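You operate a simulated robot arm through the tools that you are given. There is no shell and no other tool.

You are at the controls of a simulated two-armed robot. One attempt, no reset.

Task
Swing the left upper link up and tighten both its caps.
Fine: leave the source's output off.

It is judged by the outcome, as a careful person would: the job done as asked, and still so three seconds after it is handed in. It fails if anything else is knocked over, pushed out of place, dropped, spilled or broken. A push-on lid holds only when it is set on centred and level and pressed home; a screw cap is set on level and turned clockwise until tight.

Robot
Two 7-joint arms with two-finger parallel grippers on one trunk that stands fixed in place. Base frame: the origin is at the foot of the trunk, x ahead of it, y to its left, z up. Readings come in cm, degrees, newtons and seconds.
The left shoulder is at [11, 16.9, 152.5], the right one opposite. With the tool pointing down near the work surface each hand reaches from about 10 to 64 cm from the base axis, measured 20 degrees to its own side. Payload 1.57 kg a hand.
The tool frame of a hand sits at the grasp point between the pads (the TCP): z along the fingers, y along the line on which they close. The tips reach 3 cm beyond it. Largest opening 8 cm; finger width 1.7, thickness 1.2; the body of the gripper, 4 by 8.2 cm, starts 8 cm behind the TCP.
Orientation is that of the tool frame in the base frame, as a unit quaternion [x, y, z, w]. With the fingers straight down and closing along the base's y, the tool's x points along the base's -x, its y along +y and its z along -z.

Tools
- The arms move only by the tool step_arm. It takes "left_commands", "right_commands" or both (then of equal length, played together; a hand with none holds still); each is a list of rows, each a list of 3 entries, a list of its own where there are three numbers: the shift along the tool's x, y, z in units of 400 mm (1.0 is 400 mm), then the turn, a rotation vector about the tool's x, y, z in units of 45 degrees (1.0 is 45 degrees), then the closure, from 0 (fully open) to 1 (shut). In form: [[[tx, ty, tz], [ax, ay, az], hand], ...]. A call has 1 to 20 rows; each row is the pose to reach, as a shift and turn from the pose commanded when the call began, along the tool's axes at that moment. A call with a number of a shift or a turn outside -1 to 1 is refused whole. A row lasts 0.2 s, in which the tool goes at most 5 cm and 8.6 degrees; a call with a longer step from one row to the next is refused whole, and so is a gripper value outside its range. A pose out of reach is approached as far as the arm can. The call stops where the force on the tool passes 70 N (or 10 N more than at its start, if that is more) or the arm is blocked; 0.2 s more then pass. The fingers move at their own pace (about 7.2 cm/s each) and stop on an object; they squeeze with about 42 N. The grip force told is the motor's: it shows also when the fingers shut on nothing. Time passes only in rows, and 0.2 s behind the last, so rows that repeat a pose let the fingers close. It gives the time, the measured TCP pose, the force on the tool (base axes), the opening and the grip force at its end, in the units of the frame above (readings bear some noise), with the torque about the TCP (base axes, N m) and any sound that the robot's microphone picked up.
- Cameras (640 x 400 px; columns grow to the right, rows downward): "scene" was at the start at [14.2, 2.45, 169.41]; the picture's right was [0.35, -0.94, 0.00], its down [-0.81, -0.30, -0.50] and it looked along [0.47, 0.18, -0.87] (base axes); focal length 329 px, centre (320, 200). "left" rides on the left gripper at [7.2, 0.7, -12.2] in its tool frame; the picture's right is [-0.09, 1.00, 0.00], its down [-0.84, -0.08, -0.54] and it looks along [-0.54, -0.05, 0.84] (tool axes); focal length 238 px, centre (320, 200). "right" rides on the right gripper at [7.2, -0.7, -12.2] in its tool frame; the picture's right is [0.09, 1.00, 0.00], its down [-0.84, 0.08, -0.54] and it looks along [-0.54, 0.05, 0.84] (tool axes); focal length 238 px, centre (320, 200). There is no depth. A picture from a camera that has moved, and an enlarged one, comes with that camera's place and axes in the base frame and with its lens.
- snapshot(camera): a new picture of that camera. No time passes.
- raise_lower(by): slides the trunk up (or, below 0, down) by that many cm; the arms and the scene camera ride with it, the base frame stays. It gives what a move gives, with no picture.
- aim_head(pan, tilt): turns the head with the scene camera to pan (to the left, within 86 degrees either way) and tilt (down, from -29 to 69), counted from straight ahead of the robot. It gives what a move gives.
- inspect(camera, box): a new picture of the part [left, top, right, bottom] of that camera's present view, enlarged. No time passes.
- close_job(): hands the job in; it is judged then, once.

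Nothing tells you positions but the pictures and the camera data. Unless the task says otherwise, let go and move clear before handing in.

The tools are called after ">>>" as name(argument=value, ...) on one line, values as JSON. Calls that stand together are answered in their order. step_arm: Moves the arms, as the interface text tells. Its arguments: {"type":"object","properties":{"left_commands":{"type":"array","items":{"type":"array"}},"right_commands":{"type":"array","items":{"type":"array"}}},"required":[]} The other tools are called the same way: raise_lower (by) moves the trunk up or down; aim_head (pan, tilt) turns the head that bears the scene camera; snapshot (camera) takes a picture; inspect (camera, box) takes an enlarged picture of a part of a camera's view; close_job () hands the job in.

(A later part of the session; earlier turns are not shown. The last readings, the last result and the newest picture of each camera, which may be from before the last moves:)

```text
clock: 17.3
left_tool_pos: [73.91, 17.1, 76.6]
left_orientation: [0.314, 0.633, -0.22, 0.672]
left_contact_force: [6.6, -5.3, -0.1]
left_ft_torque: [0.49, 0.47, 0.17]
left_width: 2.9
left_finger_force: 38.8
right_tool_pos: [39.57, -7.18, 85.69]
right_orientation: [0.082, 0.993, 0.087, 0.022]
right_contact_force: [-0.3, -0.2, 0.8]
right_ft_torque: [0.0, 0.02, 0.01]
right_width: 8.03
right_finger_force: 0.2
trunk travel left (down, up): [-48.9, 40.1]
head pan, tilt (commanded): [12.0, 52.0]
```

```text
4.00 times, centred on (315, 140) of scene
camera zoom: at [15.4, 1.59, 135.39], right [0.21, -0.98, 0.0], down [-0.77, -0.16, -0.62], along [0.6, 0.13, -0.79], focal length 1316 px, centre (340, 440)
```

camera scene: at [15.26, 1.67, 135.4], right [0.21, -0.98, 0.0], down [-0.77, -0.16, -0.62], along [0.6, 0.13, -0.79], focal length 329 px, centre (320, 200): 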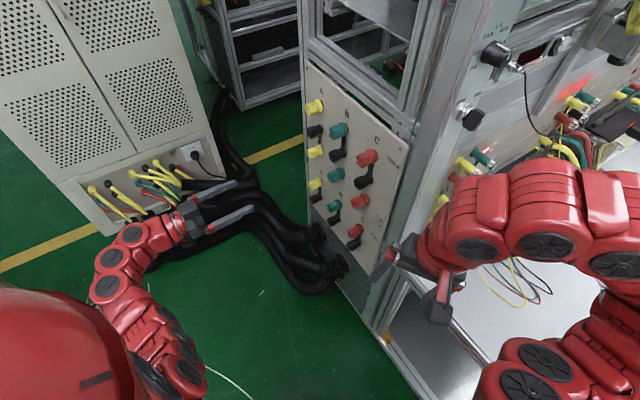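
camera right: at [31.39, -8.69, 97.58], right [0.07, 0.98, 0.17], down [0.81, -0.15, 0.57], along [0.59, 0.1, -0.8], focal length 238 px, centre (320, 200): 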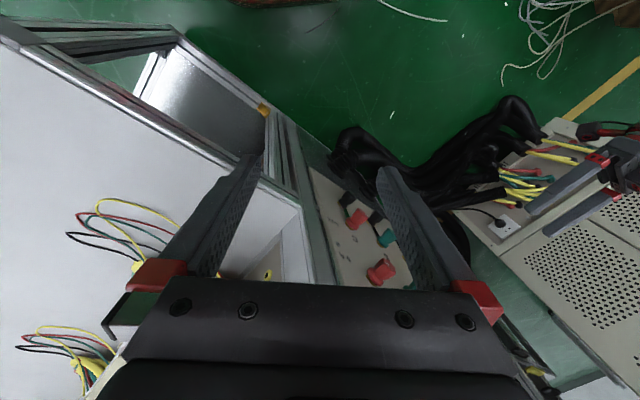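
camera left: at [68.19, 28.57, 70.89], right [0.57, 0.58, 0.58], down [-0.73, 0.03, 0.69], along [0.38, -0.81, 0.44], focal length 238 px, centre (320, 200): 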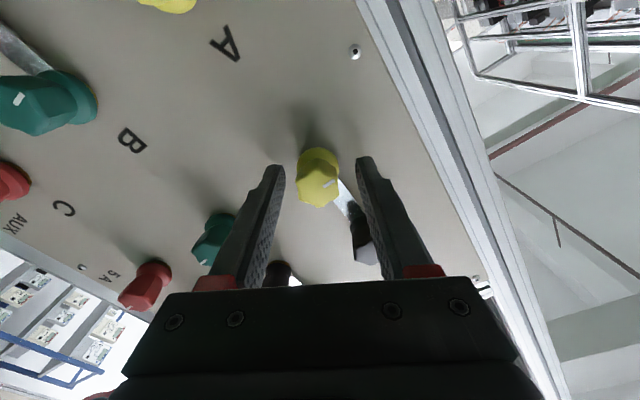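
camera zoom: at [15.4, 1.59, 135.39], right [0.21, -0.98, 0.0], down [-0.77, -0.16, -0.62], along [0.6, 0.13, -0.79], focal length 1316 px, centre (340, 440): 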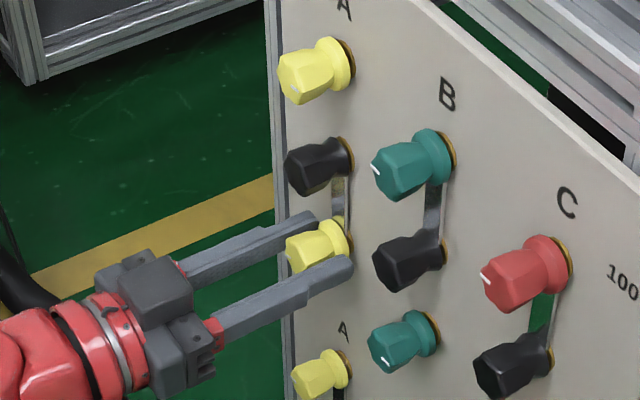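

The cap turns easily with the hand. I'll keep turning counter-clockwise and watch the axial force and whether the cap backs out.

>>> step_arm(left_commands=[[[0, 0, 0], [0, 0, -0.17], 1], [[0, 0, 0], [0, 0, -0.34], 1], [[0, 0, 0], [0, 0, -0.51], 1], [[0, 0, 0], [0, 0, -0.68], 1], [[0, 0, 0], [0, 0, -0.85], 1]])

>>> inspect(camera="left", box=[260, 120, 380, 240])

>>> inspect(camera="scene", box=[280, 90, 350, 190])

```text
clock: 18.5
left_tool_pos: [73.7, 16.92, 76.65]
left_orientation: [0.089, 0.701, -0.428, 0.564]
left_contact_force: [18.6, -1.5, 5.5]
left_ft_torque: [0.11, 0.09, 0.2]
left_width: 2.91
left_finger_force: 39.2
right_tool_pos: [39.61, -7.24, 85.81]
right_orientation: [0.082, 0.993, 0.086, 0.022]
right_contact_force: [-0.3, 0.2, 0.2]
right_ft_torque: [0.01, -0.02, 0.0]
right_width: 8.0
right_finger_force: 0.2
trunk travel left (down, up): [-48.9, 40.1]
head pan, tilt (commanded): [12.0, 52.0]
```

```text
3.33 times, centred on (320, 180) of left
camera zoom: at [63.04, 23.32, 70.13], right [0.64, 0.65, -0.42], down [-0.14, 0.63, 0.76], along [0.76, -0.43, 0.49], focal length 794 px, centre (320, 267)
```

zoom: 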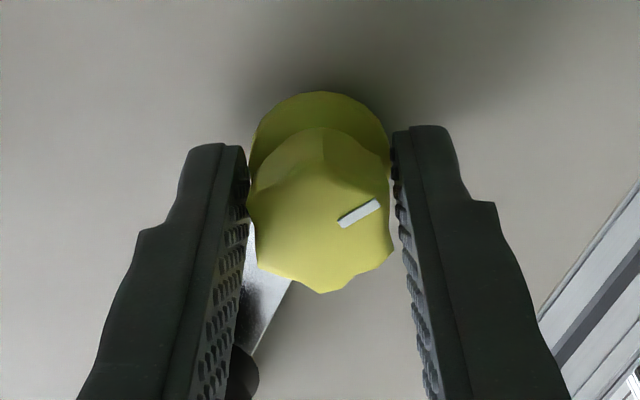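

```text
4.00 times, centred on (315, 140) of scene
camera zoom: at [15.45, 1.62, 135.39], right [0.21, -0.98, 0.0], down [-0.77, -0.16, -0.61], along [0.6, 0.13, -0.79], focal length 1316 px, centre (340, 440)
```

zoom: 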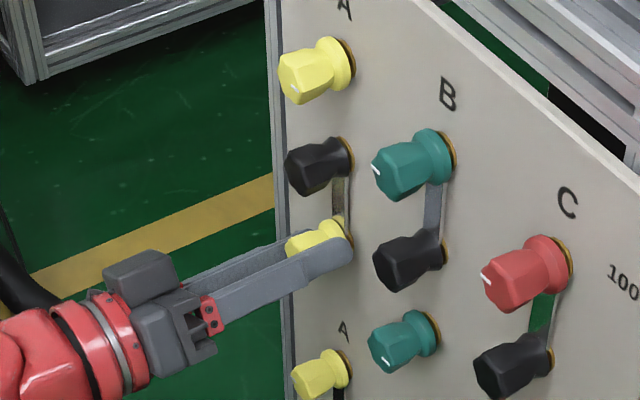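

>>> step_arm(left_commands=[[[-0.003, 0.002, 0.003], [0, 0, -0.16], 1], [[-0.003, 0.002, 0.003], [0, 0, -0.33], 1], [[-0.003, 0.002, 0.003], [0, 0, -0.5], 1], [[-0.003, 0.002, 0.003], [0, 0, -0.66], 1], [[-0.003, 0.002, 0.003], [0, 0, -0.83], 1], [[-0.003, 0.002, 0.003], [0, 0, -1.0], 1]])

>>> inspect(camera="left", box=[260, 120, 380, 240])

>>> inspect(camera="scene", box=[280, 90, 350, 190])

```text
clock: 19.9
left_tool_pos: [73.73, 16.99, 76.68]
left_orientation: [-0.187, 0.682, -0.611, 0.356]
left_contact_force: [4.8, -0.4, 4.0]
left_ft_torque: [-0.04, -0.01, 0.06]
left_width: 2.91
left_finger_force: 39.4
right_tool_pos: [39.37, -7.15, 85.9]
right_orientation: [0.082, 0.993, 0.086, 0.023]
right_contact_force: [0.5, -0.4, 0.4]
right_ft_torque: [0.01, 0.0, 0.02]
right_width: 8.03
right_finger_force: 0.2
trunk travel left (down, up): [-48.9, 40.1]
head pan, tilt (commanded): [12.0, 52.0]
```

```text
3.33 times, centred on (320, 180) of left
camera zoom: at [60.41, 20.67, 74.21], right [0.24, 0.25, -0.94], down [0.17, 0.94, 0.29], along [0.96, -0.23, 0.19], focal length 794 px, centre (320, 267)
```

zoom: 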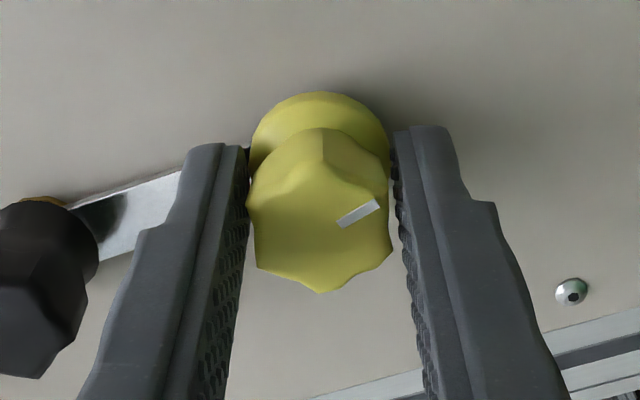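

```text
4.00 times, centred on (315, 140) of scene
camera zoom: at [15.28, 1.65, 135.4], right [0.21, -0.98, 0.0], down [-0.77, -0.16, -0.62], along [0.6, 0.13, -0.79], focal length 1316 px, centre (340, 440)
```

zoom: 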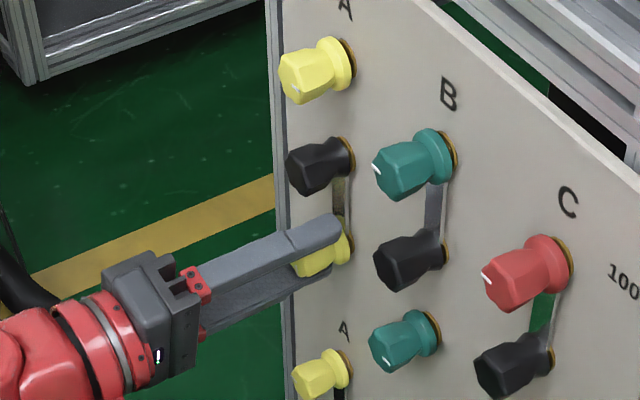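

>>> step_arm(left_commands=[[[0, 0, 0], [0, 0, -0.16], 1], [[0, 0, 0], [0, 0, -0.33], 1], [[0, 0, 0], [0, 0, -0.5], 1], [[0, 0, 0], [0, 0, -0.66], 1], [[0, 0, 0], [0, 0, -0.83], 1], [[0, 0, 0], [0, 0, -1.0], 1]])

>>> inspect(camera="left", box=[200, 80, 440, 240])

>>> inspect(camera="scene", box=[280, 90, 350, 190])

```text
clock: 21.3
left_tool_pos: [73.82, 16.96, 76.7]
left_orientation: [0.433, -0.56, 0.7, -0.094]
left_contact_force: [-13.9, 3.3, -6.9]
left_ft_torque: [0.57, 0.56, 0.53]
left_width: 2.9
left_finger_force: 38.7
right_tool_pos: [39.27, -7.01, 85.92]
right_orientation: [0.082, 0.993, 0.086, 0.023]
right_contact_force: [-0.6, 0.5, -0.9]
right_ft_torque: [-0.02, 0.0, -0.02]
right_width: 8.0
right_finger_force: 0.0
trunk travel left (down, up): [-48.9, 40.1]
head pan, tilt (commanded): [12.0, 52.0]
```

```text
2.50 times, centred on (320, 160) of left
camera zoom: at [60.56, 20.82, 79.76], right [-0.29, -0.3, -0.91], down [0.15, 0.92, -0.35], along [0.94, -0.24, -0.23], focal length 596 px, centre (320, 300)
```

zoom: 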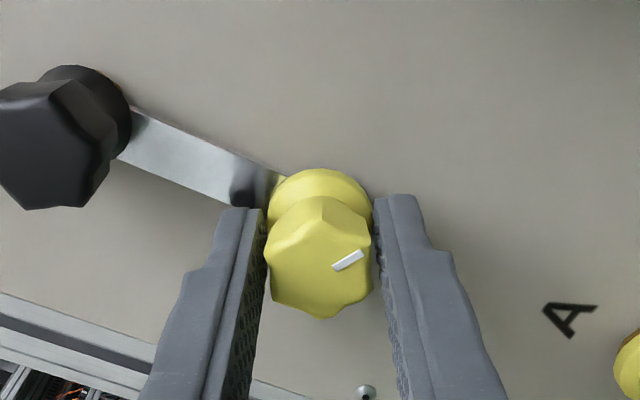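

```text
4.00 times, centred on (315, 140) of scene
camera zoom: at [15.22, 1.71, 135.39], right [0.21, -0.98, 0.0], down [-0.77, -0.16, -0.62], along [0.6, 0.13, -0.79], focal length 1316 px, centre (340, 440)
```

zoom: 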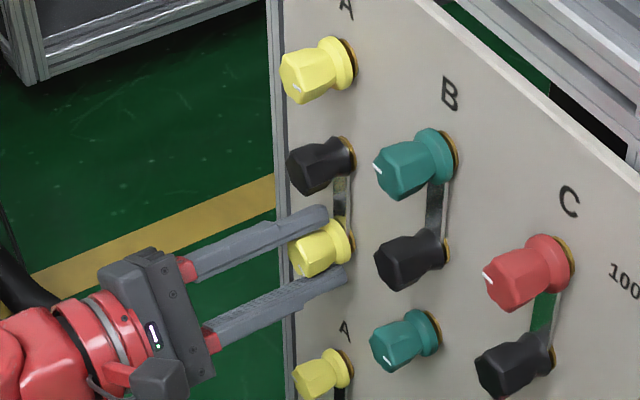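

>>> step_arm(left_commands=[[[0.001, 0.003, -0.0035], [0, 0, -0.16], 1], [[0.001, 0.003, -0.0035], [0, 0, -0.33], 1], [[0.001, 0.003, -0.0045], [0, 0, -0.5], 1], [[0.001, 0.003, -0.0045], [0, 0, -0.66], 1], [[0.001, 0.003, -0.0055], [0, 0, -0.83], 1], [[0.001, 0.003, -0.0055], [0, 0, -1.0], 1]])

>>> inspect(camera="left", box=[200, 80, 440, 240])

>>> inspect(camera="scene", box=[295, 110, 335, 170])

```text
clock: 22.7
left_tool_pos: [73.78, 17.03, 76.85]
left_orientation: [0.614, -0.349, 0.684, 0.18]
left_contact_force: [18.1, 0.1, 6.9]
left_ft_torque: [-0.13, -0.19, 0.17]
left_width: 2.9
left_finger_force: 38.1
right_tool_pos: [39.56, -7.11, 85.78]
right_orientation: [0.082, 0.993, 0.087, 0.022]
right_contact_force: [0.2, 0.0, 0.4]
right_ft_torque: [-0.01, 0.02, 0.01]
right_width: 8.01
right_finger_force: 0.1
trunk travel left (down, up): [-48.9, 40.1]
head pan, tilt (commanded): [12.0, 52.0]
```

```text
2.50 times, centred on (320, 160) of left
camera zoom: at [63.39, 23.72, 83.49], right [-0.66, -0.67, -0.35], down [-0.18, 0.59, -0.79], along [0.73, -0.45, -0.51], focal length 596 px, centre (320, 300)
```

zoom: 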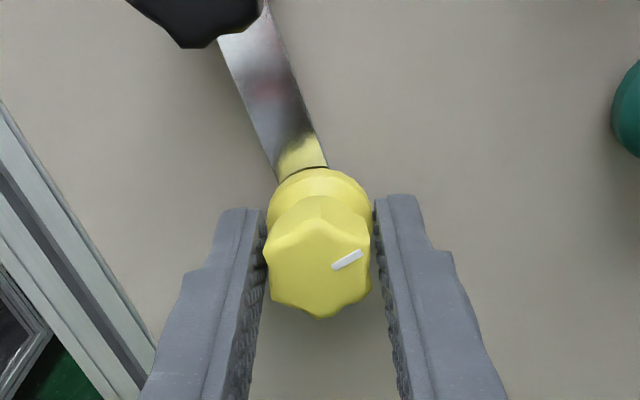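

```text
6.67 times, centred on (315, 140) of scene
camera zoom: at [15.46, 1.65, 135.38], right [0.21, -0.98, 0.0], down [-0.77, -0.16, -0.61], along [0.6, 0.13, -0.79], focal length 2193 px, centre (353, 600)
```

zoom: 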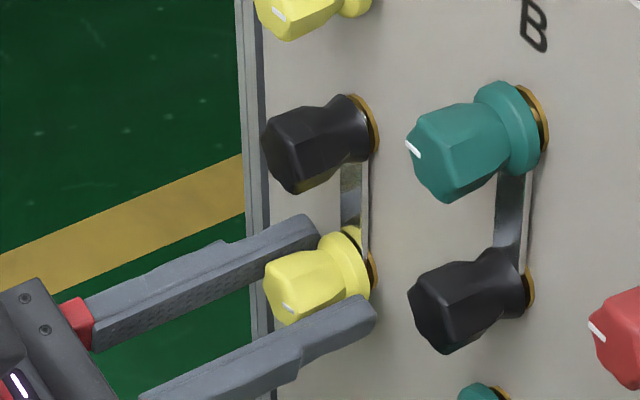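

The 5 A cap has now been backed off about half a turn and turns freely. I'll release, back off, and look at how the cap, link and washers sit.

>>> step_arm(left_commands=[[[0, 0, 0.003], [0, 0, 0], 0.8], [[0, 0, 0.003], [0, 0, 0], 0.4], [[0, 0, 0], [0, 0, 0], 0.4], [[0, 0, -0.08], [0, 0, 0], 0.4], [[0, 0, -0.16], [0, 0, 0], 0.4]])

>>> snapshot(camera="left")

>>> inspect(camera="left", box=[270, 80, 370, 180])

>>> inspect(camera="scene", box=[295, 90, 345, 170])

```text
clock: 23.9
left_tool_pos: [68.85, 21.51, 76.73]
left_orientation: [0.614, -0.352, 0.684, 0.179]
left_contact_force: [-0.1, -0.9, -0.3]
left_ft_torque: [0.02, -0.01, 0.0]
left_width: 4.82
left_finger_force: 0.1
right_tool_pos: [39.41, -7.12, 85.83]
right_orientation: [0.082, 0.993, 0.085, 0.021]
right_contact_force: [0.3, 0.3, 0.0]
right_ft_torque: [0.01, -0.02, 0.0]
right_width: 8.01
right_finger_force: 0.0
trunk travel left (down, up): [-48.9, 40.1]
head pan, tilt (commanded): [12.0, 52.0]
```

```text
taken
camera left: at [58.51, 28.26, 83.43], right [-0.66, -0.67, -0.35], down [-0.18, 0.59, -0.79], along [0.73, -0.45, -0.51], focal length 238 px, centre (320, 200)
```

left: 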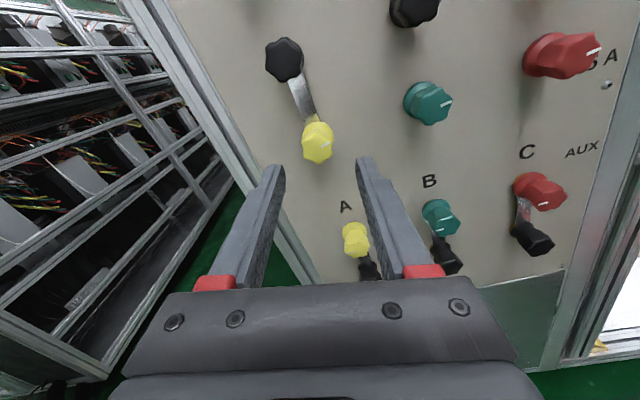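

```text
4.00 times, centred on (320, 130) of left
camera zoom: at [58.51, 28.26, 83.43], right [-0.66, -0.67, -0.35], down [-0.18, 0.59, -0.79], along [0.73, -0.45, -0.51], focal length 953 px, centre (320, 480)
```

zoom: 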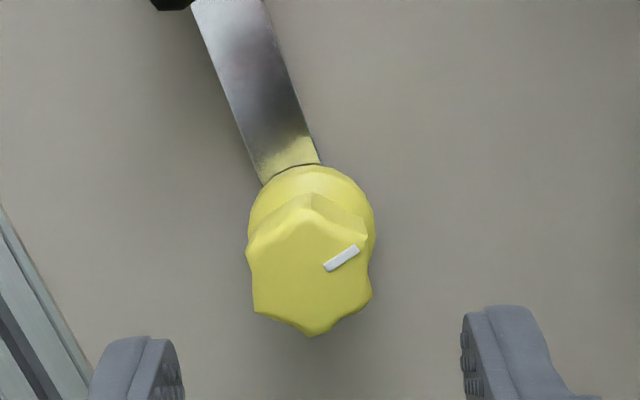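

```text
5.00 times, centred on (320, 130) of scene
camera zoom: at [15.25, 1.69, 135.4], right [0.21, -0.98, 0.0], down [-0.77, -0.16, -0.62], along [0.6, 0.13, -0.79], focal length 1645 px, centre (320, 550)
```

zoom: 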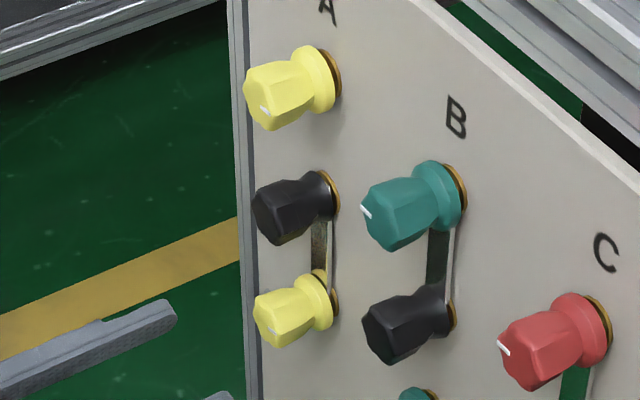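

>>> inspect(camera="scene", box=[303, 95, 327, 115])

>>> inspect(camera="scene", box=[303, 120, 327, 140])

>>> inspect(camera="scene", box=[303, 140, 327, 160])

>>> inspect(camera="scene", box=[325, 165, 349, 185])

>>> inspect(camera="scene", box=[325, 120, 353, 143])

>>> inspect(camera="scene", box=[303, 175, 331, 200])

```text
16.00 times, centred on (315, 105) of scene
camera zoom: at [15.25, 1.69, 135.4], right [0.21, -0.98, 0.0], down [-0.77, -0.16, -0.62], along [0.6, 0.13, -0.79], focal length 5263 px, centre (400, 1720)
```

zoom: 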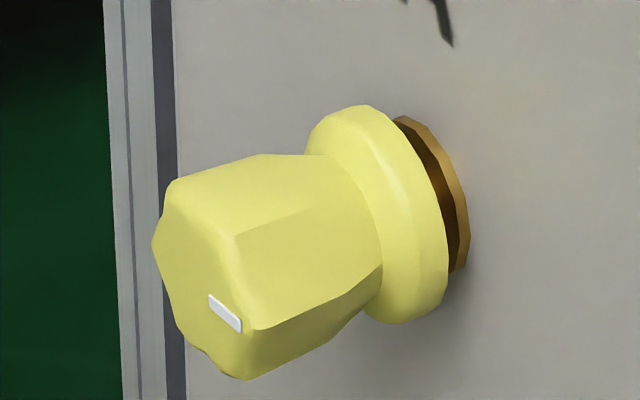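

```text
16.00 times, centred on (315, 130) of scene
camera zoom: at [15.25, 1.69, 135.4], right [0.21, -0.98, 0.0], down [-0.77, -0.16, -0.62], along [0.6, 0.13, -0.79], focal length 5263 px, centre (400, 1320)
```

zoom: 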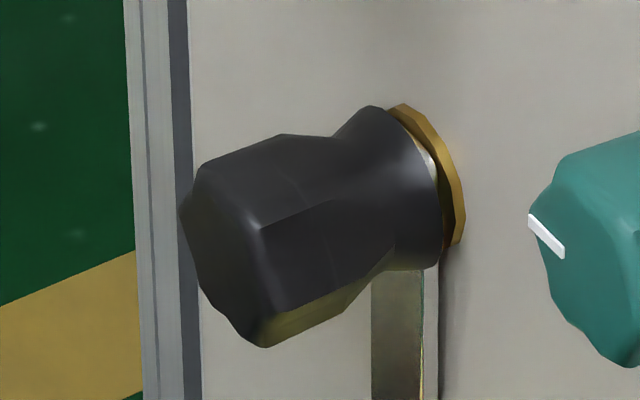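

```text
16.00 times, centred on (315, 150) of scene
camera zoom: at [15.25, 1.69, 135.4], right [0.21, -0.98, 0.0], down [-0.77, -0.16, -0.62], along [0.6, 0.13, -0.79], focal length 5263 px, centre (400, 1000)
```

zoom: 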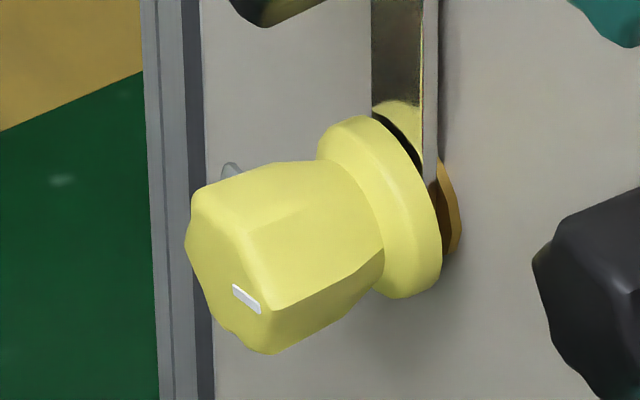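

```text
16.00 times, centred on (337, 175) of scene
camera zoom: at [15.25, 1.69, 135.4], right [0.21, -0.98, 0.0], down [-0.77, -0.16, -0.62], along [0.6, 0.13, -0.79], focal length 5263 px, centre (48, 600)
```

zoom: 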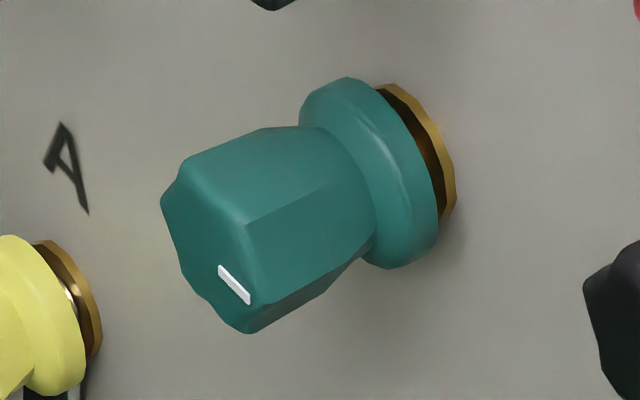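

```text
16.00 times, centred on (339, 132) of scene
camera zoom: at [15.25, 1.69, 135.4], right [0.21, -0.98, 0.0], down [-0.77, -0.16, -0.62], along [0.6, 0.13, -0.79], focal length 5263 px, centre (16, 1296)
```

zoom: 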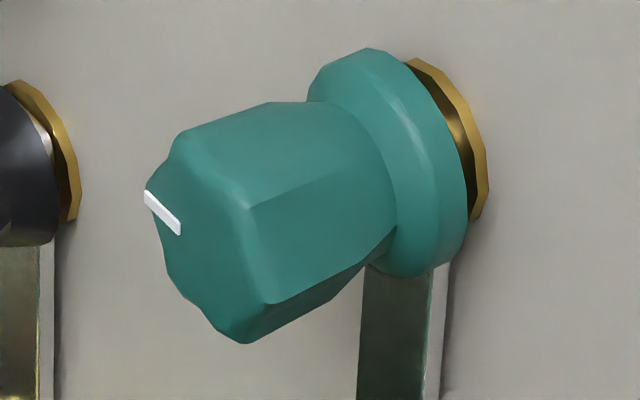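

```text
16.00 times, centred on (317, 188) of scene
camera zoom: at [15.25, 1.69, 135.4], right [0.21, -0.98, 0.0], down [-0.77, -0.16, -0.62], along [0.6, 0.13, -0.79], focal length 5263 px, centre (368, 400)
```

zoom: 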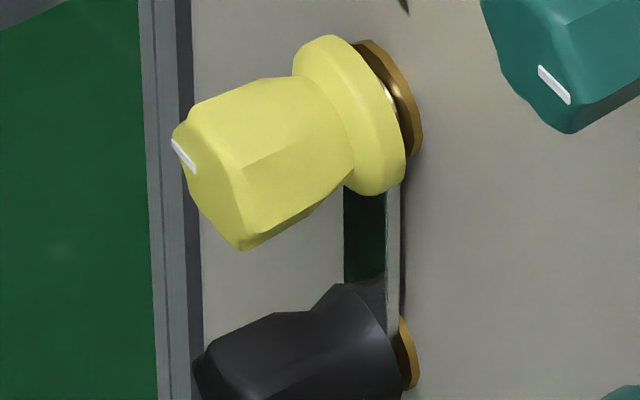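

The close-ups show that the 100 A cap already stands off its washer by about the link's thickness, and the 5 A cap now shows a small gap over the link. Next I'll go to the black pivot cap and loosen it a little so the link can swing, rolling the wrist back first.

>>> step_arm(left_commands=[[[0.04, -0.0125, 0], [0, 0, 0.16], 0.4], [[0.08, -0.025, 0], [0, 0, 0.33], 0.4], [[0.12, -0.0375, 0], [0, 0, 0.5], 0.4], [[0.163, -0.05, 0], [0, 0, 0.66], 0.4], [[0.163, -0.05, 0], [0, 0, 0.83], 0.4], [[0.163, -0.05, 0], [0, 0, 1.0], 0.4]])

>>> step_arm(left_commands=[[[0, 0, 0], [0, 0, 0.16], 0.4], [[0, 0, 0], [0, 0, 0.33], 0.4], [[0, 0, 0], [0, 0, 0.5], 0.4], [[0, 0, 0], [0, 0, 0.66], 0.4], [[0, 0, 0], [0, 0, 0.83], 0.4], [[0, 0, 0], [0, 0, 1.0], 0.4]])

>>> step_arm(left_commands=[[[0, 0, 0], [0, 0, 0.16], 0.4], [[0, 0, 0], [0, 0, 0.33], 0.4], [[0, 0, 0], [0, 0, 0.5], 0.4], [[0, 0, 0], [0, 0, 0.66], 0.4], [[0, 0, 0], [0, 0, 0.83], 0.4], [[0, 0, 0], [0, 0, 1.0], 0.4]])

>>> snapshot(camera="left")

>>> inspect(camera="left", box=[270, 80, 370, 180])

```text
clock: 25.3
left_tool_pos: [69.35, 21.76, 83.33]
left_orientation: [0.432, -0.56, 0.701, -0.097]
left_contact_force: [1.5, 0.1, 0.4]
left_ft_torque: [-0.02, -0.01, 0.02]
left_width: 4.83
left_finger_force: 0.2
right_tool_pos: [39.41, -7.2, 85.83]
right_orientation: [0.082, 0.993, 0.086, 0.022]
right_contact_force: [0.2, 0.4, 0.0]
right_ft_torque: [0.0, 0.03, -0.01]
right_width: 8.0
right_finger_force: 0.0
trunk travel left (down, up): [-48.9, 40.1]
head pan, tilt (commanded): [12.0, 52.0]
```

```text
clock: 26.7
left_tool_pos: [69.4, 21.67, 83.41]
left_orientation: [-0.184, 0.683, -0.61, 0.358]
left_contact_force: [-0.7, -0.3, 0.8]
left_ft_torque: [0.02, -0.03, -0.03]
left_width: 4.8
left_finger_force: 0.1
right_tool_pos: [39.31, -7.15, 85.79]
right_orientation: [0.083, 0.993, 0.086, 0.022]
right_contact_force: [-0.2, 0.6, -0.1]
right_ft_torque: [0.02, 0.02, 0.0]
right_width: 8.0
right_finger_force: 0.1
trunk travel left (down, up): [-48.9, 40.1]
head pan, tilt (commanded): [12.0, 52.0]
```

```text
clock: 28.1
left_tool_pos: [69.27, 21.71, 83.5]
left_orientation: [0.091, 0.701, -0.427, 0.564]
left_contact_force: [0.1, 0.1, 1.2]
left_ft_torque: [-0.01, 0.0, -0.01]
left_width: 4.81
left_finger_force: 0.0
right_tool_pos: [39.27, -7.09, 85.79]
right_orientation: [0.082, 0.993, 0.086, 0.023]
right_contact_force: [0.1, 0.1, -0.3]
right_ft_torque: [-0.02, -0.01, 0.0]
right_width: 8.02
right_finger_force: 0.0
trunk travel left (down, up): [-48.9, 40.1]
head pan, tilt (commanded): [12.0, 52.0]
```

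```text
taken
camera left: at [58.52, 28.11, 76.88], right [0.64, 0.65, -0.41], down [-0.14, 0.63, 0.76], along [0.76, -0.43, 0.49], focal length 238 px, centre (320, 200)
```

left: 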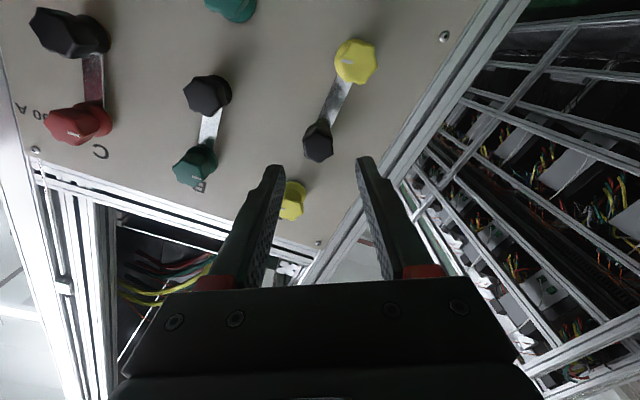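

```text
4.00 times, centred on (320, 130) of left
camera zoom: at [58.52, 28.11, 76.88], right [0.64, 0.65, -0.41], down [-0.14, 0.63, 0.76], along [0.76, -0.43, 0.49], focal length 953 px, centre (320, 480)
```

zoom: 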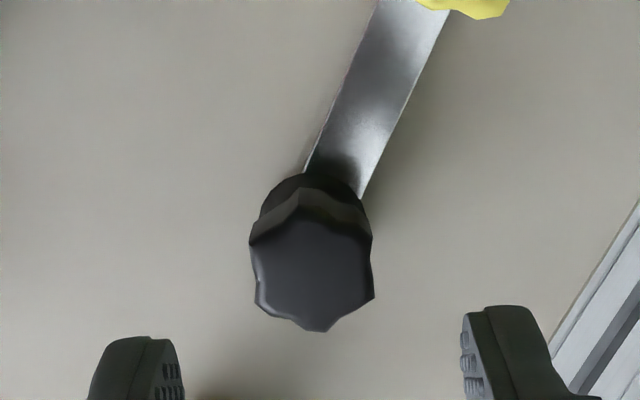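

>>> step_arm(left_commands=[[[0.005, -0.001, 0.06], [0, 0, 0], 0.4], [[0.005, -0.001, 0.12], [0, 0, 0], 0.4], [[0.005, -0.001, 0.16], [0, 0, 0], 0.4], [[0.005, -0.001, 0.16], [0, 0, 0], 0.4]])

>>> inspect(camera="left", box=[260, 120, 380, 240])

>>> inspect(camera="scene", box=[280, 90, 350, 190])

```text
clock: 29.1
left_tool_pos: [73.8, 17.08, 83.33]
left_orientation: [0.091, 0.701, -0.427, 0.563]
left_contact_force: [0.3, -0.7, -0.6]
left_ft_torque: [-0.01, 0.01, -0.02]
left_width: 4.81
left_finger_force: 0.1
right_tool_pos: [39.44, -7.06, 85.89]
right_orientation: [0.081, 0.993, 0.086, 0.022]
right_contact_force: [0.2, -0.5, 0.1]
right_ft_torque: [0.01, -0.01, -0.03]
right_width: 8.01
right_finger_force: 0.1
trunk travel left (down, up): [-48.9, 40.1]
head pan, tilt (commanded): [12.0, 52.0]
```

```text
3.33 times, centred on (320, 180) of left
camera zoom: at [63.0, 23.52, 76.72], right [0.64, 0.65, -0.42], down [-0.14, 0.63, 0.76], along [0.76, -0.43, 0.49], focal length 794 px, centre (320, 267)
```

zoom: 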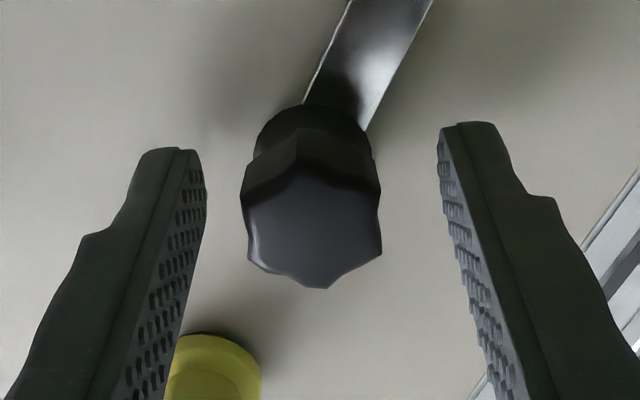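

```text
4.00 times, centred on (315, 140) of scene
camera zoom: at [15.28, 1.68, 135.4], right [0.21, -0.98, 0.0], down [-0.77, -0.16, -0.62], along [0.6, 0.13, -0.79], focal length 1316 px, centre (340, 440)
```

zoom: 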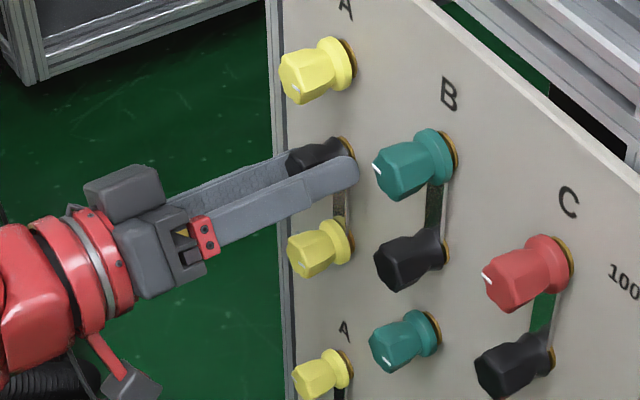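

>>> step_arm(left_commands=[[[0, -0.004, 0], [0, 0, 0], 0.5], [[0, -0.004, 0], [0, 0, 0], 0.8], [[0, -0.004, 0], [0, 0, 0], 1], [[0, -0.004, 0], [0, 0, 0], 1], [[0, -0.004, 0], [0, 0, 0], 1]])

>>> step_arm(left_commands=[[[0, 0, 0], [0, 0, -0.1], 1], [[0, 0, 0], [0, 0, -0.2], 1]])

>>> inspect(camera="left", box=[260, 120, 380, 240])

```text
clock: 30.3
left_tool_pos: [73.63, 17.01, 83.34]
left_orientation: [0.09, 0.701, -0.428, 0.563]
left_contact_force: [0.2, -1.3, 0.1]
left_ft_torque: [-0.03, 0.02, 0.01]
left_width: 2.63
left_finger_force: 37.0
right_tool_pos: [39.38, -7.16, 85.8]
right_orientation: [0.082, 0.993, 0.087, 0.022]
right_contact_force: [-1.0, -0.1, 0.9]
right_ft_torque: [0.0, 0.03, 0.03]
right_width: 7.99
right_finger_force: 0.0
trunk travel left (down, up): [-48.9, 40.1]
head pan, tilt (commanded): [12.0, 52.0]
```

```text
clock: 30.9
left_tool_pos: [73.66, 16.99, 83.37]
left_orientation: [0.034, 0.706, -0.47, 0.528]
left_contact_force: [0.6, -3.3, 2.0]
left_ft_torque: [0.25, 0.25, -0.22]
left_width: 2.62
left_finger_force: 37.3
right_tool_pos: [39.42, -7.14, 85.88]
right_orientation: [0.082, 0.993, 0.086, 0.022]
right_contact_force: [-0.3, -0.4, -0.3]
right_ft_torque: [0.03, 0.02, -0.02]
right_width: 8.01
right_finger_force: 0.1
trunk travel left (down, up): [-48.9, 40.1]
head pan, tilt (commanded): [12.0, 52.0]
```

```text
3.33 times, centred on (320, 180) of left
camera zoom: at [62.2, 22.68, 77.34], right [0.58, 0.59, -0.55], down [-0.06, 0.71, 0.7], along [0.81, -0.38, 0.45], focal length 794 px, centre (320, 267)
```

zoom: 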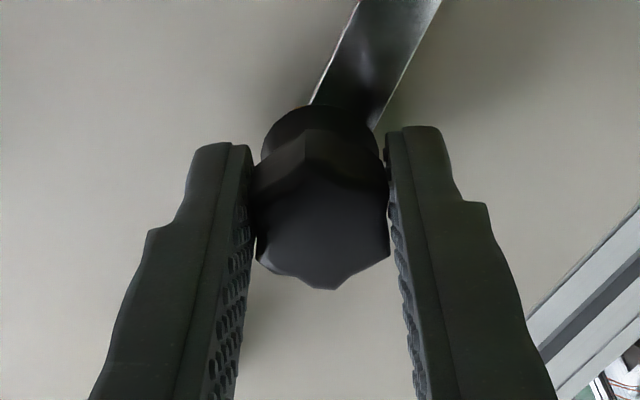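

>>> inspect(camera="scene", box=[295, 100, 345, 170])

>>> snapshot(camera="left")

```text
5.71 times, centred on (320, 135) of scene
camera zoom: at [15.29, 1.62, 135.4], right [0.21, -0.98, 0.0], down [-0.77, -0.16, -0.62], along [0.6, 0.13, -0.79], focal length 1880 px, centre (320, 571)
```

zoom: 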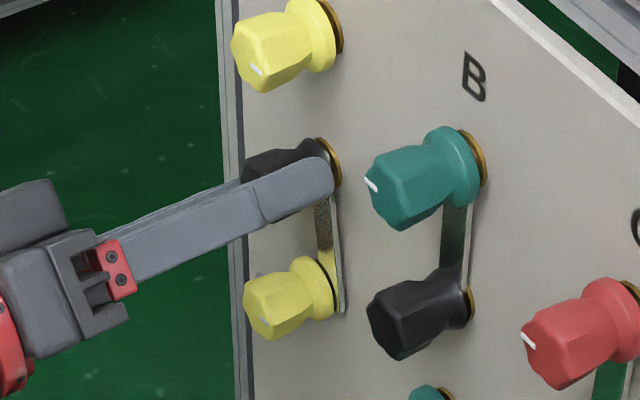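

```text
taken
camera left: at [62.2, 22.68, 77.34], right [0.58, 0.59, -0.55], down [-0.06, 0.71, 0.7], along [0.81, -0.38, 0.45], focal length 238 px, centre (320, 200)
```

left: 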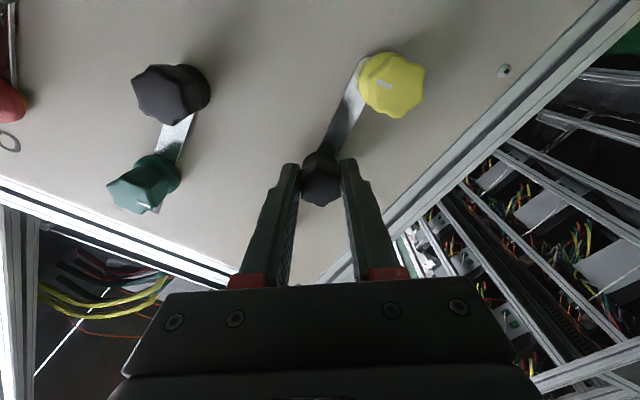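

Useful: the link follows the black cap, and its tip has already slid out from under the 5 A cap toward column B. I'll keep turning the black cap counter-clockwise to swing the link round via the right side.

>>> step_arm(left_commands=[[[0, 0, 0], [0, 0, -0.16], 1], [[0, 0, 0], [0, 0, -0.33], 1], [[0, 0, 0], [0, 0, -0.5], 1], [[0, 0, 0], [0, 0, -0.66], 1], [[0, 0, 0], [0, 0, -0.83], 1], [[0, 0, 0], [0, 0, -1.0], 1]])

>>> snapshot(camera="left")

>>> inspect(camera="scene", box=[295, 100, 345, 170])

```text
clock: 32.3
left_tool_pos: [73.54, 16.91, 83.53]
left_orientation: [-0.239, 0.665, -0.637, 0.308]
left_contact_force: [7.0, -3.1, 7.3]
left_ft_torque: [0.02, -0.01, -0.48]
left_width: 2.6
left_finger_force: 37.2
right_tool_pos: [39.39, -7.12, 85.83]
right_orientation: [0.081, 0.993, 0.086, 0.021]
right_contact_force: [0.2, 0.7, -0.3]
right_ft_torque: [-0.02, -0.02, -0.04]
right_width: 8.0
right_finger_force: 0.1
trunk travel left (down, up): [-48.9, 40.1]
head pan, tilt (commanded): [12.0, 52.0]
```

```text
taken
camera left: at [59.98, 20.41, 82.05], right [0.14, 0.14, -0.98], down [0.19, 0.97, 0.16], along [0.97, -0.21, 0.11], focal length 238 px, centre (320, 200)
```

left: 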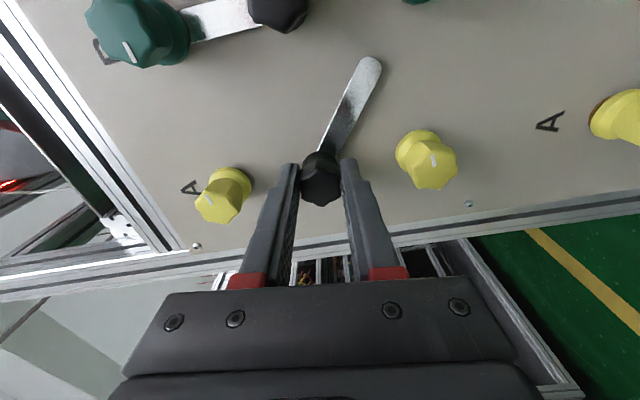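

```text
5.71 times, centred on (320, 135) of scene
camera zoom: at [15.28, 1.61, 135.4], right [0.21, -0.98, 0.0], down [-0.77, -0.16, -0.62], along [0.6, 0.13, -0.79], focal length 1880 px, centre (320, 571)
```

zoom: 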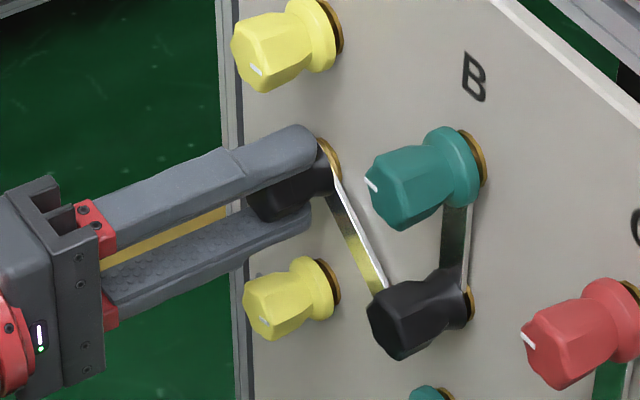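

>>> inspect(camera="left", box=[300, 40, 410, 160])

>>> inspect(camera="left", box=[560, 60, 640, 160])

>>> inspect(camera="left", box=[170, 140, 270, 240])

>>> inspect(camera="left", box=[380, 110, 480, 210])

```text
3.33 times, centred on (355, 100) of left
camera zoom: at [59.98, 20.41, 82.05], right [0.14, 0.14, -0.98], down [0.19, 0.97, 0.16], along [0.97, -0.21, 0.11], focal length 794 px, centre (203, 533)
```

zoom: 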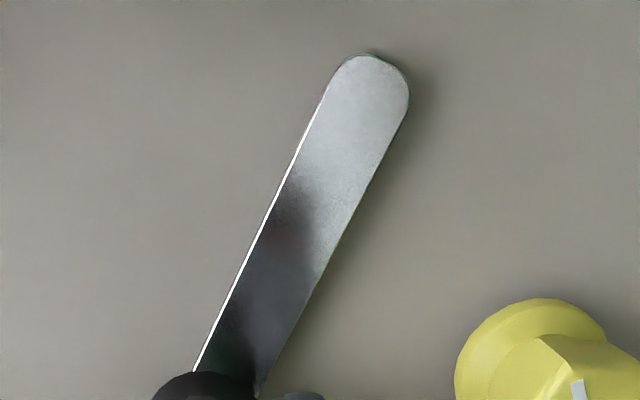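

```text
4.00 times, centred on (600, 110) of left
camera zoom: at [59.98, 20.41, 82.05], right [0.14, 0.14, -0.98], down [0.19, 0.97, 0.16], along [0.97, -0.21, 0.11], focal length 953 px, centre (-800, 560)
```

zoom: 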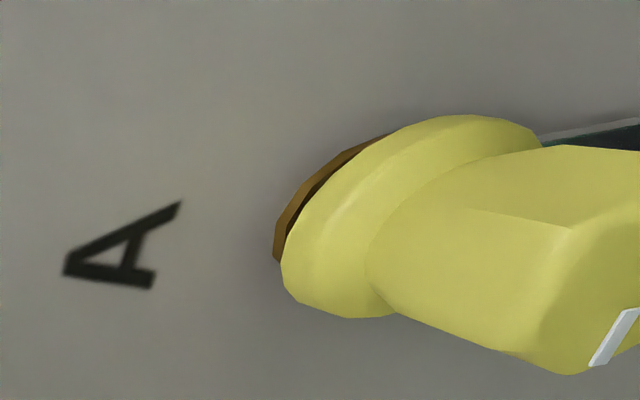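

```text
4.00 times, centred on (220, 190) of left
camera zoom: at [59.98, 20.41, 82.05], right [0.14, 0.14, -0.98], down [0.19, 0.97, 0.16], along [0.97, -0.21, 0.11], focal length 953 px, centre (720, 240)
```

zoom: 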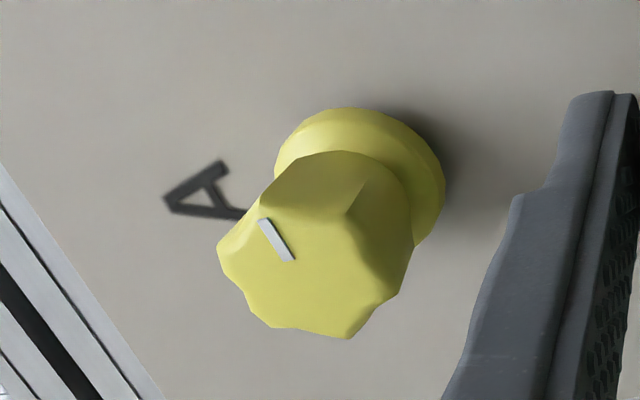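

```text
4.00 times, centred on (430, 160) of left
camera zoom: at [59.98, 20.41, 82.05], right [0.14, 0.14, -0.98], down [0.19, 0.97, 0.16], along [0.97, -0.21, 0.11], focal length 953 px, centre (-120, 360)
```

zoom: 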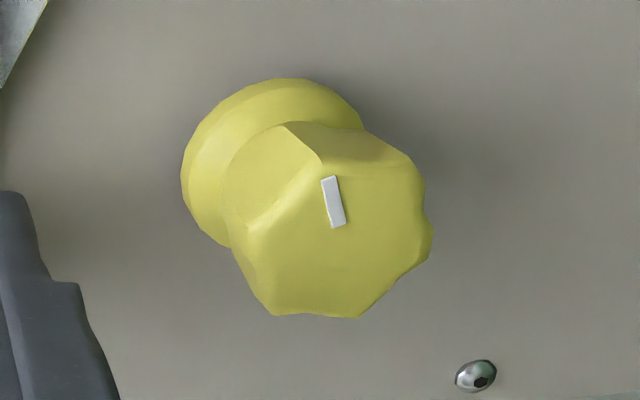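

>>> step_arm(left_commands=[[[0, 0, 0], [0, 0, -0.16], 1], [[0, 0, 0], [0, 0, -0.33], 1], [[0, 0, 0], [0, 0, -0.5], 1], [[0, 0, 0], [0, 0, -0.66], 1], [[0, 0, 0], [0, 0, -0.83], 1], [[0, 0, 0], [0, 0, -1.0], 1]])

>>> snapshot(camera="left")

>>> inspect(camera="scene", box=[295, 100, 345, 170])

```text
clock: 33.7
left_tool_pos: [73.66, 17.02, 83.68]
left_orientation: [0.474, -0.523, 0.708, -0.041]
left_contact_force: [21.3, -2.4, 29.8]
left_ft_torque: [0.34, 0.21, 0.74]
left_width: 2.59
left_finger_force: 37.1
right_tool_pos: [39.26, -7.28, 85.94]
right_orientation: [0.081, 0.993, 0.086, 0.022]
right_contact_force: [0.0, 0.0, 0.5]
right_ft_torque: [-0.01, -0.02, 0.0]
right_width: 8.0
right_finger_force: 0.0
trunk travel left (down, up): [-48.9, 40.1]
head pan, tilt (commanded): [12.0, 52.0]
```

```text
taken
camera left: at [60.73, 21.22, 87.57], right [-0.39, -0.4, -0.83], down [0.1, 0.88, -0.47], along [0.92, -0.27, -0.3], focal length 238 px, centre (320, 200)
```

left: 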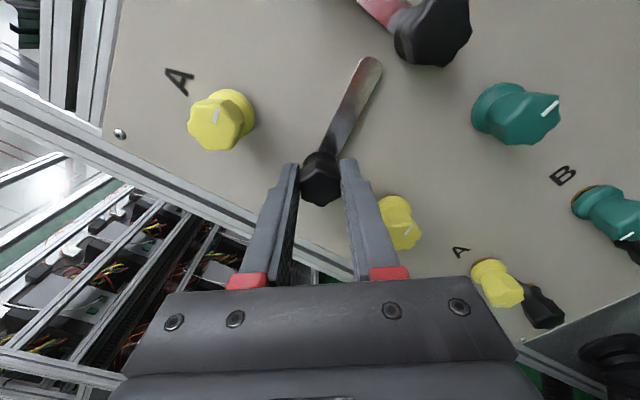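

```text
5.71 times, centred on (320, 135) of scene
camera zoom: at [15.19, 1.55, 135.43], right [0.21, -0.98, 0.0], down [-0.77, -0.16, -0.62], along [0.6, 0.13, -0.79], focal length 1880 px, centre (320, 571)
```

zoom: 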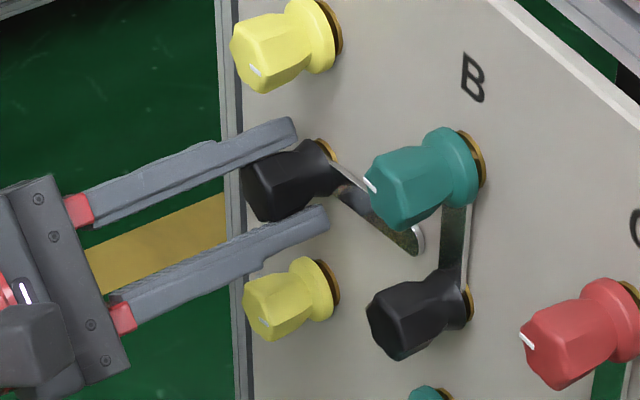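

>>> step_arm(left_commands=[[[0.0028, -0.0106, 0.004], [0, 0, 0], 1], [[0.0028, -0.0106, 0.004], [0, 0, -0.16], 1], [[0.0028, -0.0106, 0.004], [0, 0, -0.32], 1], [[0.0028, -0.0106, 0.004], [0, 0, -0.48], 1], [[0.0028, -0.0106, 0.004], [0, 0, -0.64], 1], [[0.0028, -0.0106, 0.004], [0, 0, -0.8], 1]])

>>> snapshot(camera="left")

>>> inspect(camera="scene", box=[295, 90, 345, 160])

```text
clock: 35.1
left_tool_pos: [73.64, 17.04, 83.73]
left_orientation: [0.614, -0.353, 0.683, 0.181]
left_contact_force: [-29.4, -1.3, -12.0]
left_ft_torque: [0.31, 0.42, -0.04]
left_width: 2.6
left_finger_force: 37.3
right_tool_pos: [39.33, -7.08, 85.95]
right_orientation: [0.082, 0.993, 0.086, 0.023]
right_contact_force: [-0.4, -0.1, 0.2]
right_ft_torque: [0.0, 0.01, 0.02]
right_width: 8.01
right_finger_force: 0.0
trunk travel left (down, up): [-48.9, 40.1]
head pan, tilt (commanded): [12.0, 52.0]
```

```text
taken
camera left: at [63.31, 23.8, 90.49], right [-0.66, -0.67, -0.35], down [-0.18, 0.59, -0.79], along [0.73, -0.46, -0.51], focal length 238 px, centre (320, 200)
```

left: 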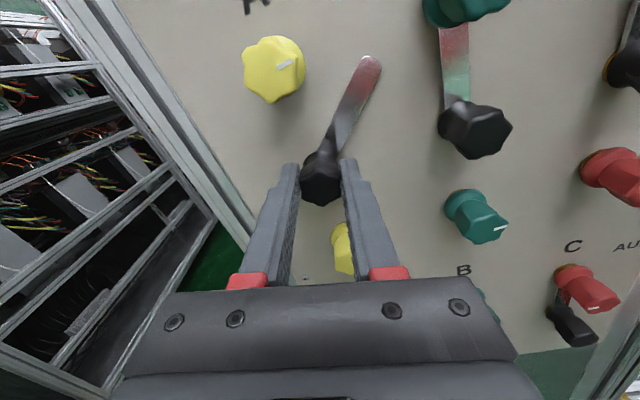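

```text
5.71 times, centred on (320, 125) of scene
camera zoom: at [15.09, 1.7, 135.4], right [0.21, -0.98, 0.0], down [-0.77, -0.16, -0.62], along [0.6, 0.13, -0.79], focal length 1880 px, centre (320, 629)
```

zoom: 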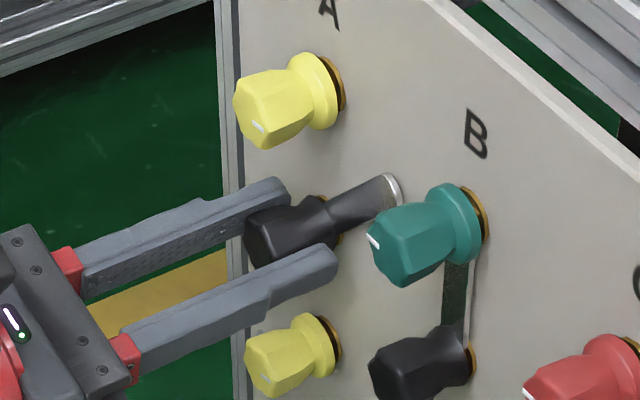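

The link is now 135° round, up and to the right, so 45° remain. I'll release, re-grip the black cap one flat back and finish the swing.

>>> step_arm(left_commands=[[[-0.002, 0.008, -0.009], [0, 0, 0], 1], [[-0.002, 0.008, -0.009], [0, 0, 0], 0.8], [[-0.002, 0.008, -0.009], [0, 0, 0], 0.4], [[-0.002, 0.008, -0.009], [0, 0, 0], 0.4]])

>>> inspect(camera="left", box=[260, 120, 380, 240])

>>> inspect(camera="scene", box=[295, 90, 345, 160])

```text
clock: 36.1
left_tool_pos: [73.47, 17.05, 83.53]
left_orientation: [0.614, -0.35, 0.685, 0.179]
left_contact_force: [0.3, 0.3, 0.9]
left_ft_torque: [-0.02, 0.0, -0.03]
left_width: 4.81
left_finger_force: 0.1
right_tool_pos: [39.37, -7.14, 85.78]
right_orientation: [0.082, 0.993, 0.086, 0.022]
right_contact_force: [-0.5, 0.5, 0.2]
right_ft_torque: [-0.04, -0.01, 0.0]
right_width: 8.0
right_finger_force: 0.1
trunk travel left (down, up): [-48.9, 40.1]
head pan, tilt (commanded): [12.0, 52.0]
```

```text
3.33 times, centred on (320, 180) of left
camera zoom: at [63.08, 23.91, 90.36], right [-0.66, -0.67, -0.35], down [-0.18, 0.59, -0.79], along [0.73, -0.45, -0.51], focal length 794 px, centre (320, 267)
```

zoom: 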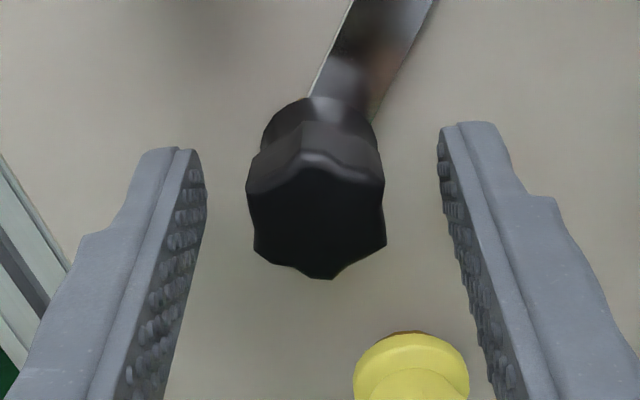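

```text
5.71 times, centred on (320, 125) of scene
camera zoom: at [15.29, 1.69, 135.4], right [0.21, -0.98, 0.0], down [-0.77, -0.16, -0.62], along [0.6, 0.13, -0.79], focal length 1880 px, centre (320, 629)
```

zoom: 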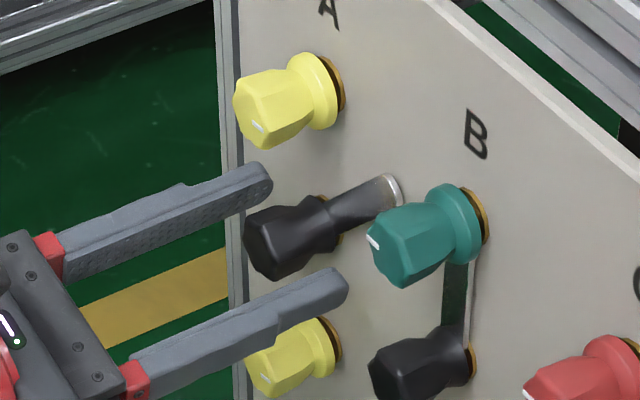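

>>> step_arm(left_commands=[[[0, -0.0015, 0.003], [0, 0, 0.167], 0.4], [[0, -0.0015, 0.003], [0, 0, 0.333], 0.4], [[0, -0.0015, 0.003], [0, 0, 0.5], 0.4], [[0, -0.0015, 0.003], [0, 0, 0.667], 0.4]])

>>> step_arm(left_commands=[[[0, 0, 0], [0, 0, 0.167], 0.4], [[0, 0, 0], [0, 0, 0.333], 0.4], [[0, 0, 0], [0, 0, 0.5], 0.4], [[0, 0, 0], [0, 0, 0.667], 0.4], [[0, 0, 0], [0, 0, 0.667], 0.4]])

>>> inspect(camera="left", box=[260, 120, 380, 240])

>>> inspect(camera="scene", box=[295, 90, 345, 160])

```text
clock: 37.1
left_tool_pos: [73.52, 16.95, 83.54]
left_orientation: [0.501, -0.499, 0.707, -0.005]
left_contact_force: [0.6, -0.2, -0.1]
left_ft_torque: [0.01, 0.01, 0.0]
left_width: 4.78
left_finger_force: 0.0
right_tool_pos: [39.45, -7.2, 85.79]
right_orientation: [0.082, 0.993, 0.087, 0.023]
right_contact_force: [0.3, 0.7, 0.5]
right_ft_torque: [0.01, 0.01, 0.03]
right_width: 7.97
right_finger_force: 0.1
trunk travel left (down, up): [-48.9, 40.1]
head pan, tilt (commanded): [12.0, 52.0]
```

```text
clock: 38.3
left_tool_pos: [73.53, 17.02, 83.51]
left_orientation: [0.355, -0.612, 0.681, -0.187]
left_contact_force: [-0.1, -0.1, -0.1]
left_ft_torque: [0.02, -0.02, 0.0]
left_width: 4.79
left_finger_force: 0.0
right_tool_pos: [39.34, -7.24, 85.8]
right_orientation: [0.082, 0.993, 0.085, 0.022]
right_contact_force: [0.3, 0.1, -0.1]
right_ft_torque: [-0.02, 0.01, -0.01]
right_width: 7.98
right_finger_force: 0.0
trunk travel left (down, up): [-48.9, 40.1]
head pan, tilt (commanded): [12.0, 52.0]
```

```text
3.33 times, centred on (320, 180) of left
camera zoom: at [59.9, 20.52, 84.8], right [-0.12, -0.12, -0.99], down [0.19, 0.97, -0.14], along [0.97, -0.21, -0.09], focal length 794 px, centre (320, 267)
```

zoom: 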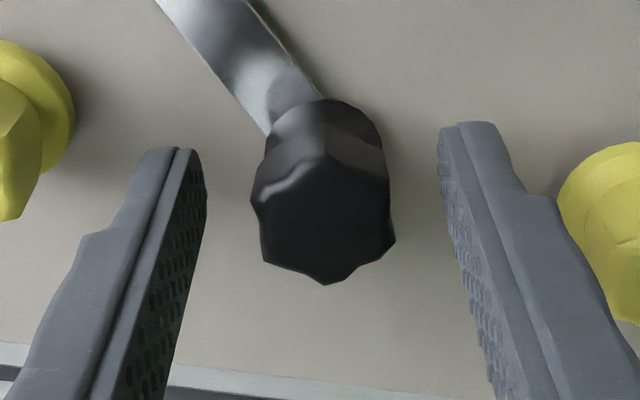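

```text
5.71 times, centred on (320, 125) of scene
camera zoom: at [15.29, 1.67, 135.4], right [0.21, -0.98, 0.0], down [-0.77, -0.16, -0.62], along [0.6, 0.13, -0.79], focal length 1880 px, centre (320, 629)
```

zoom: 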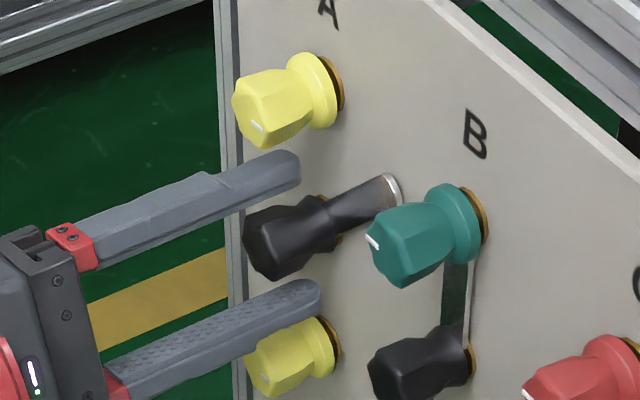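

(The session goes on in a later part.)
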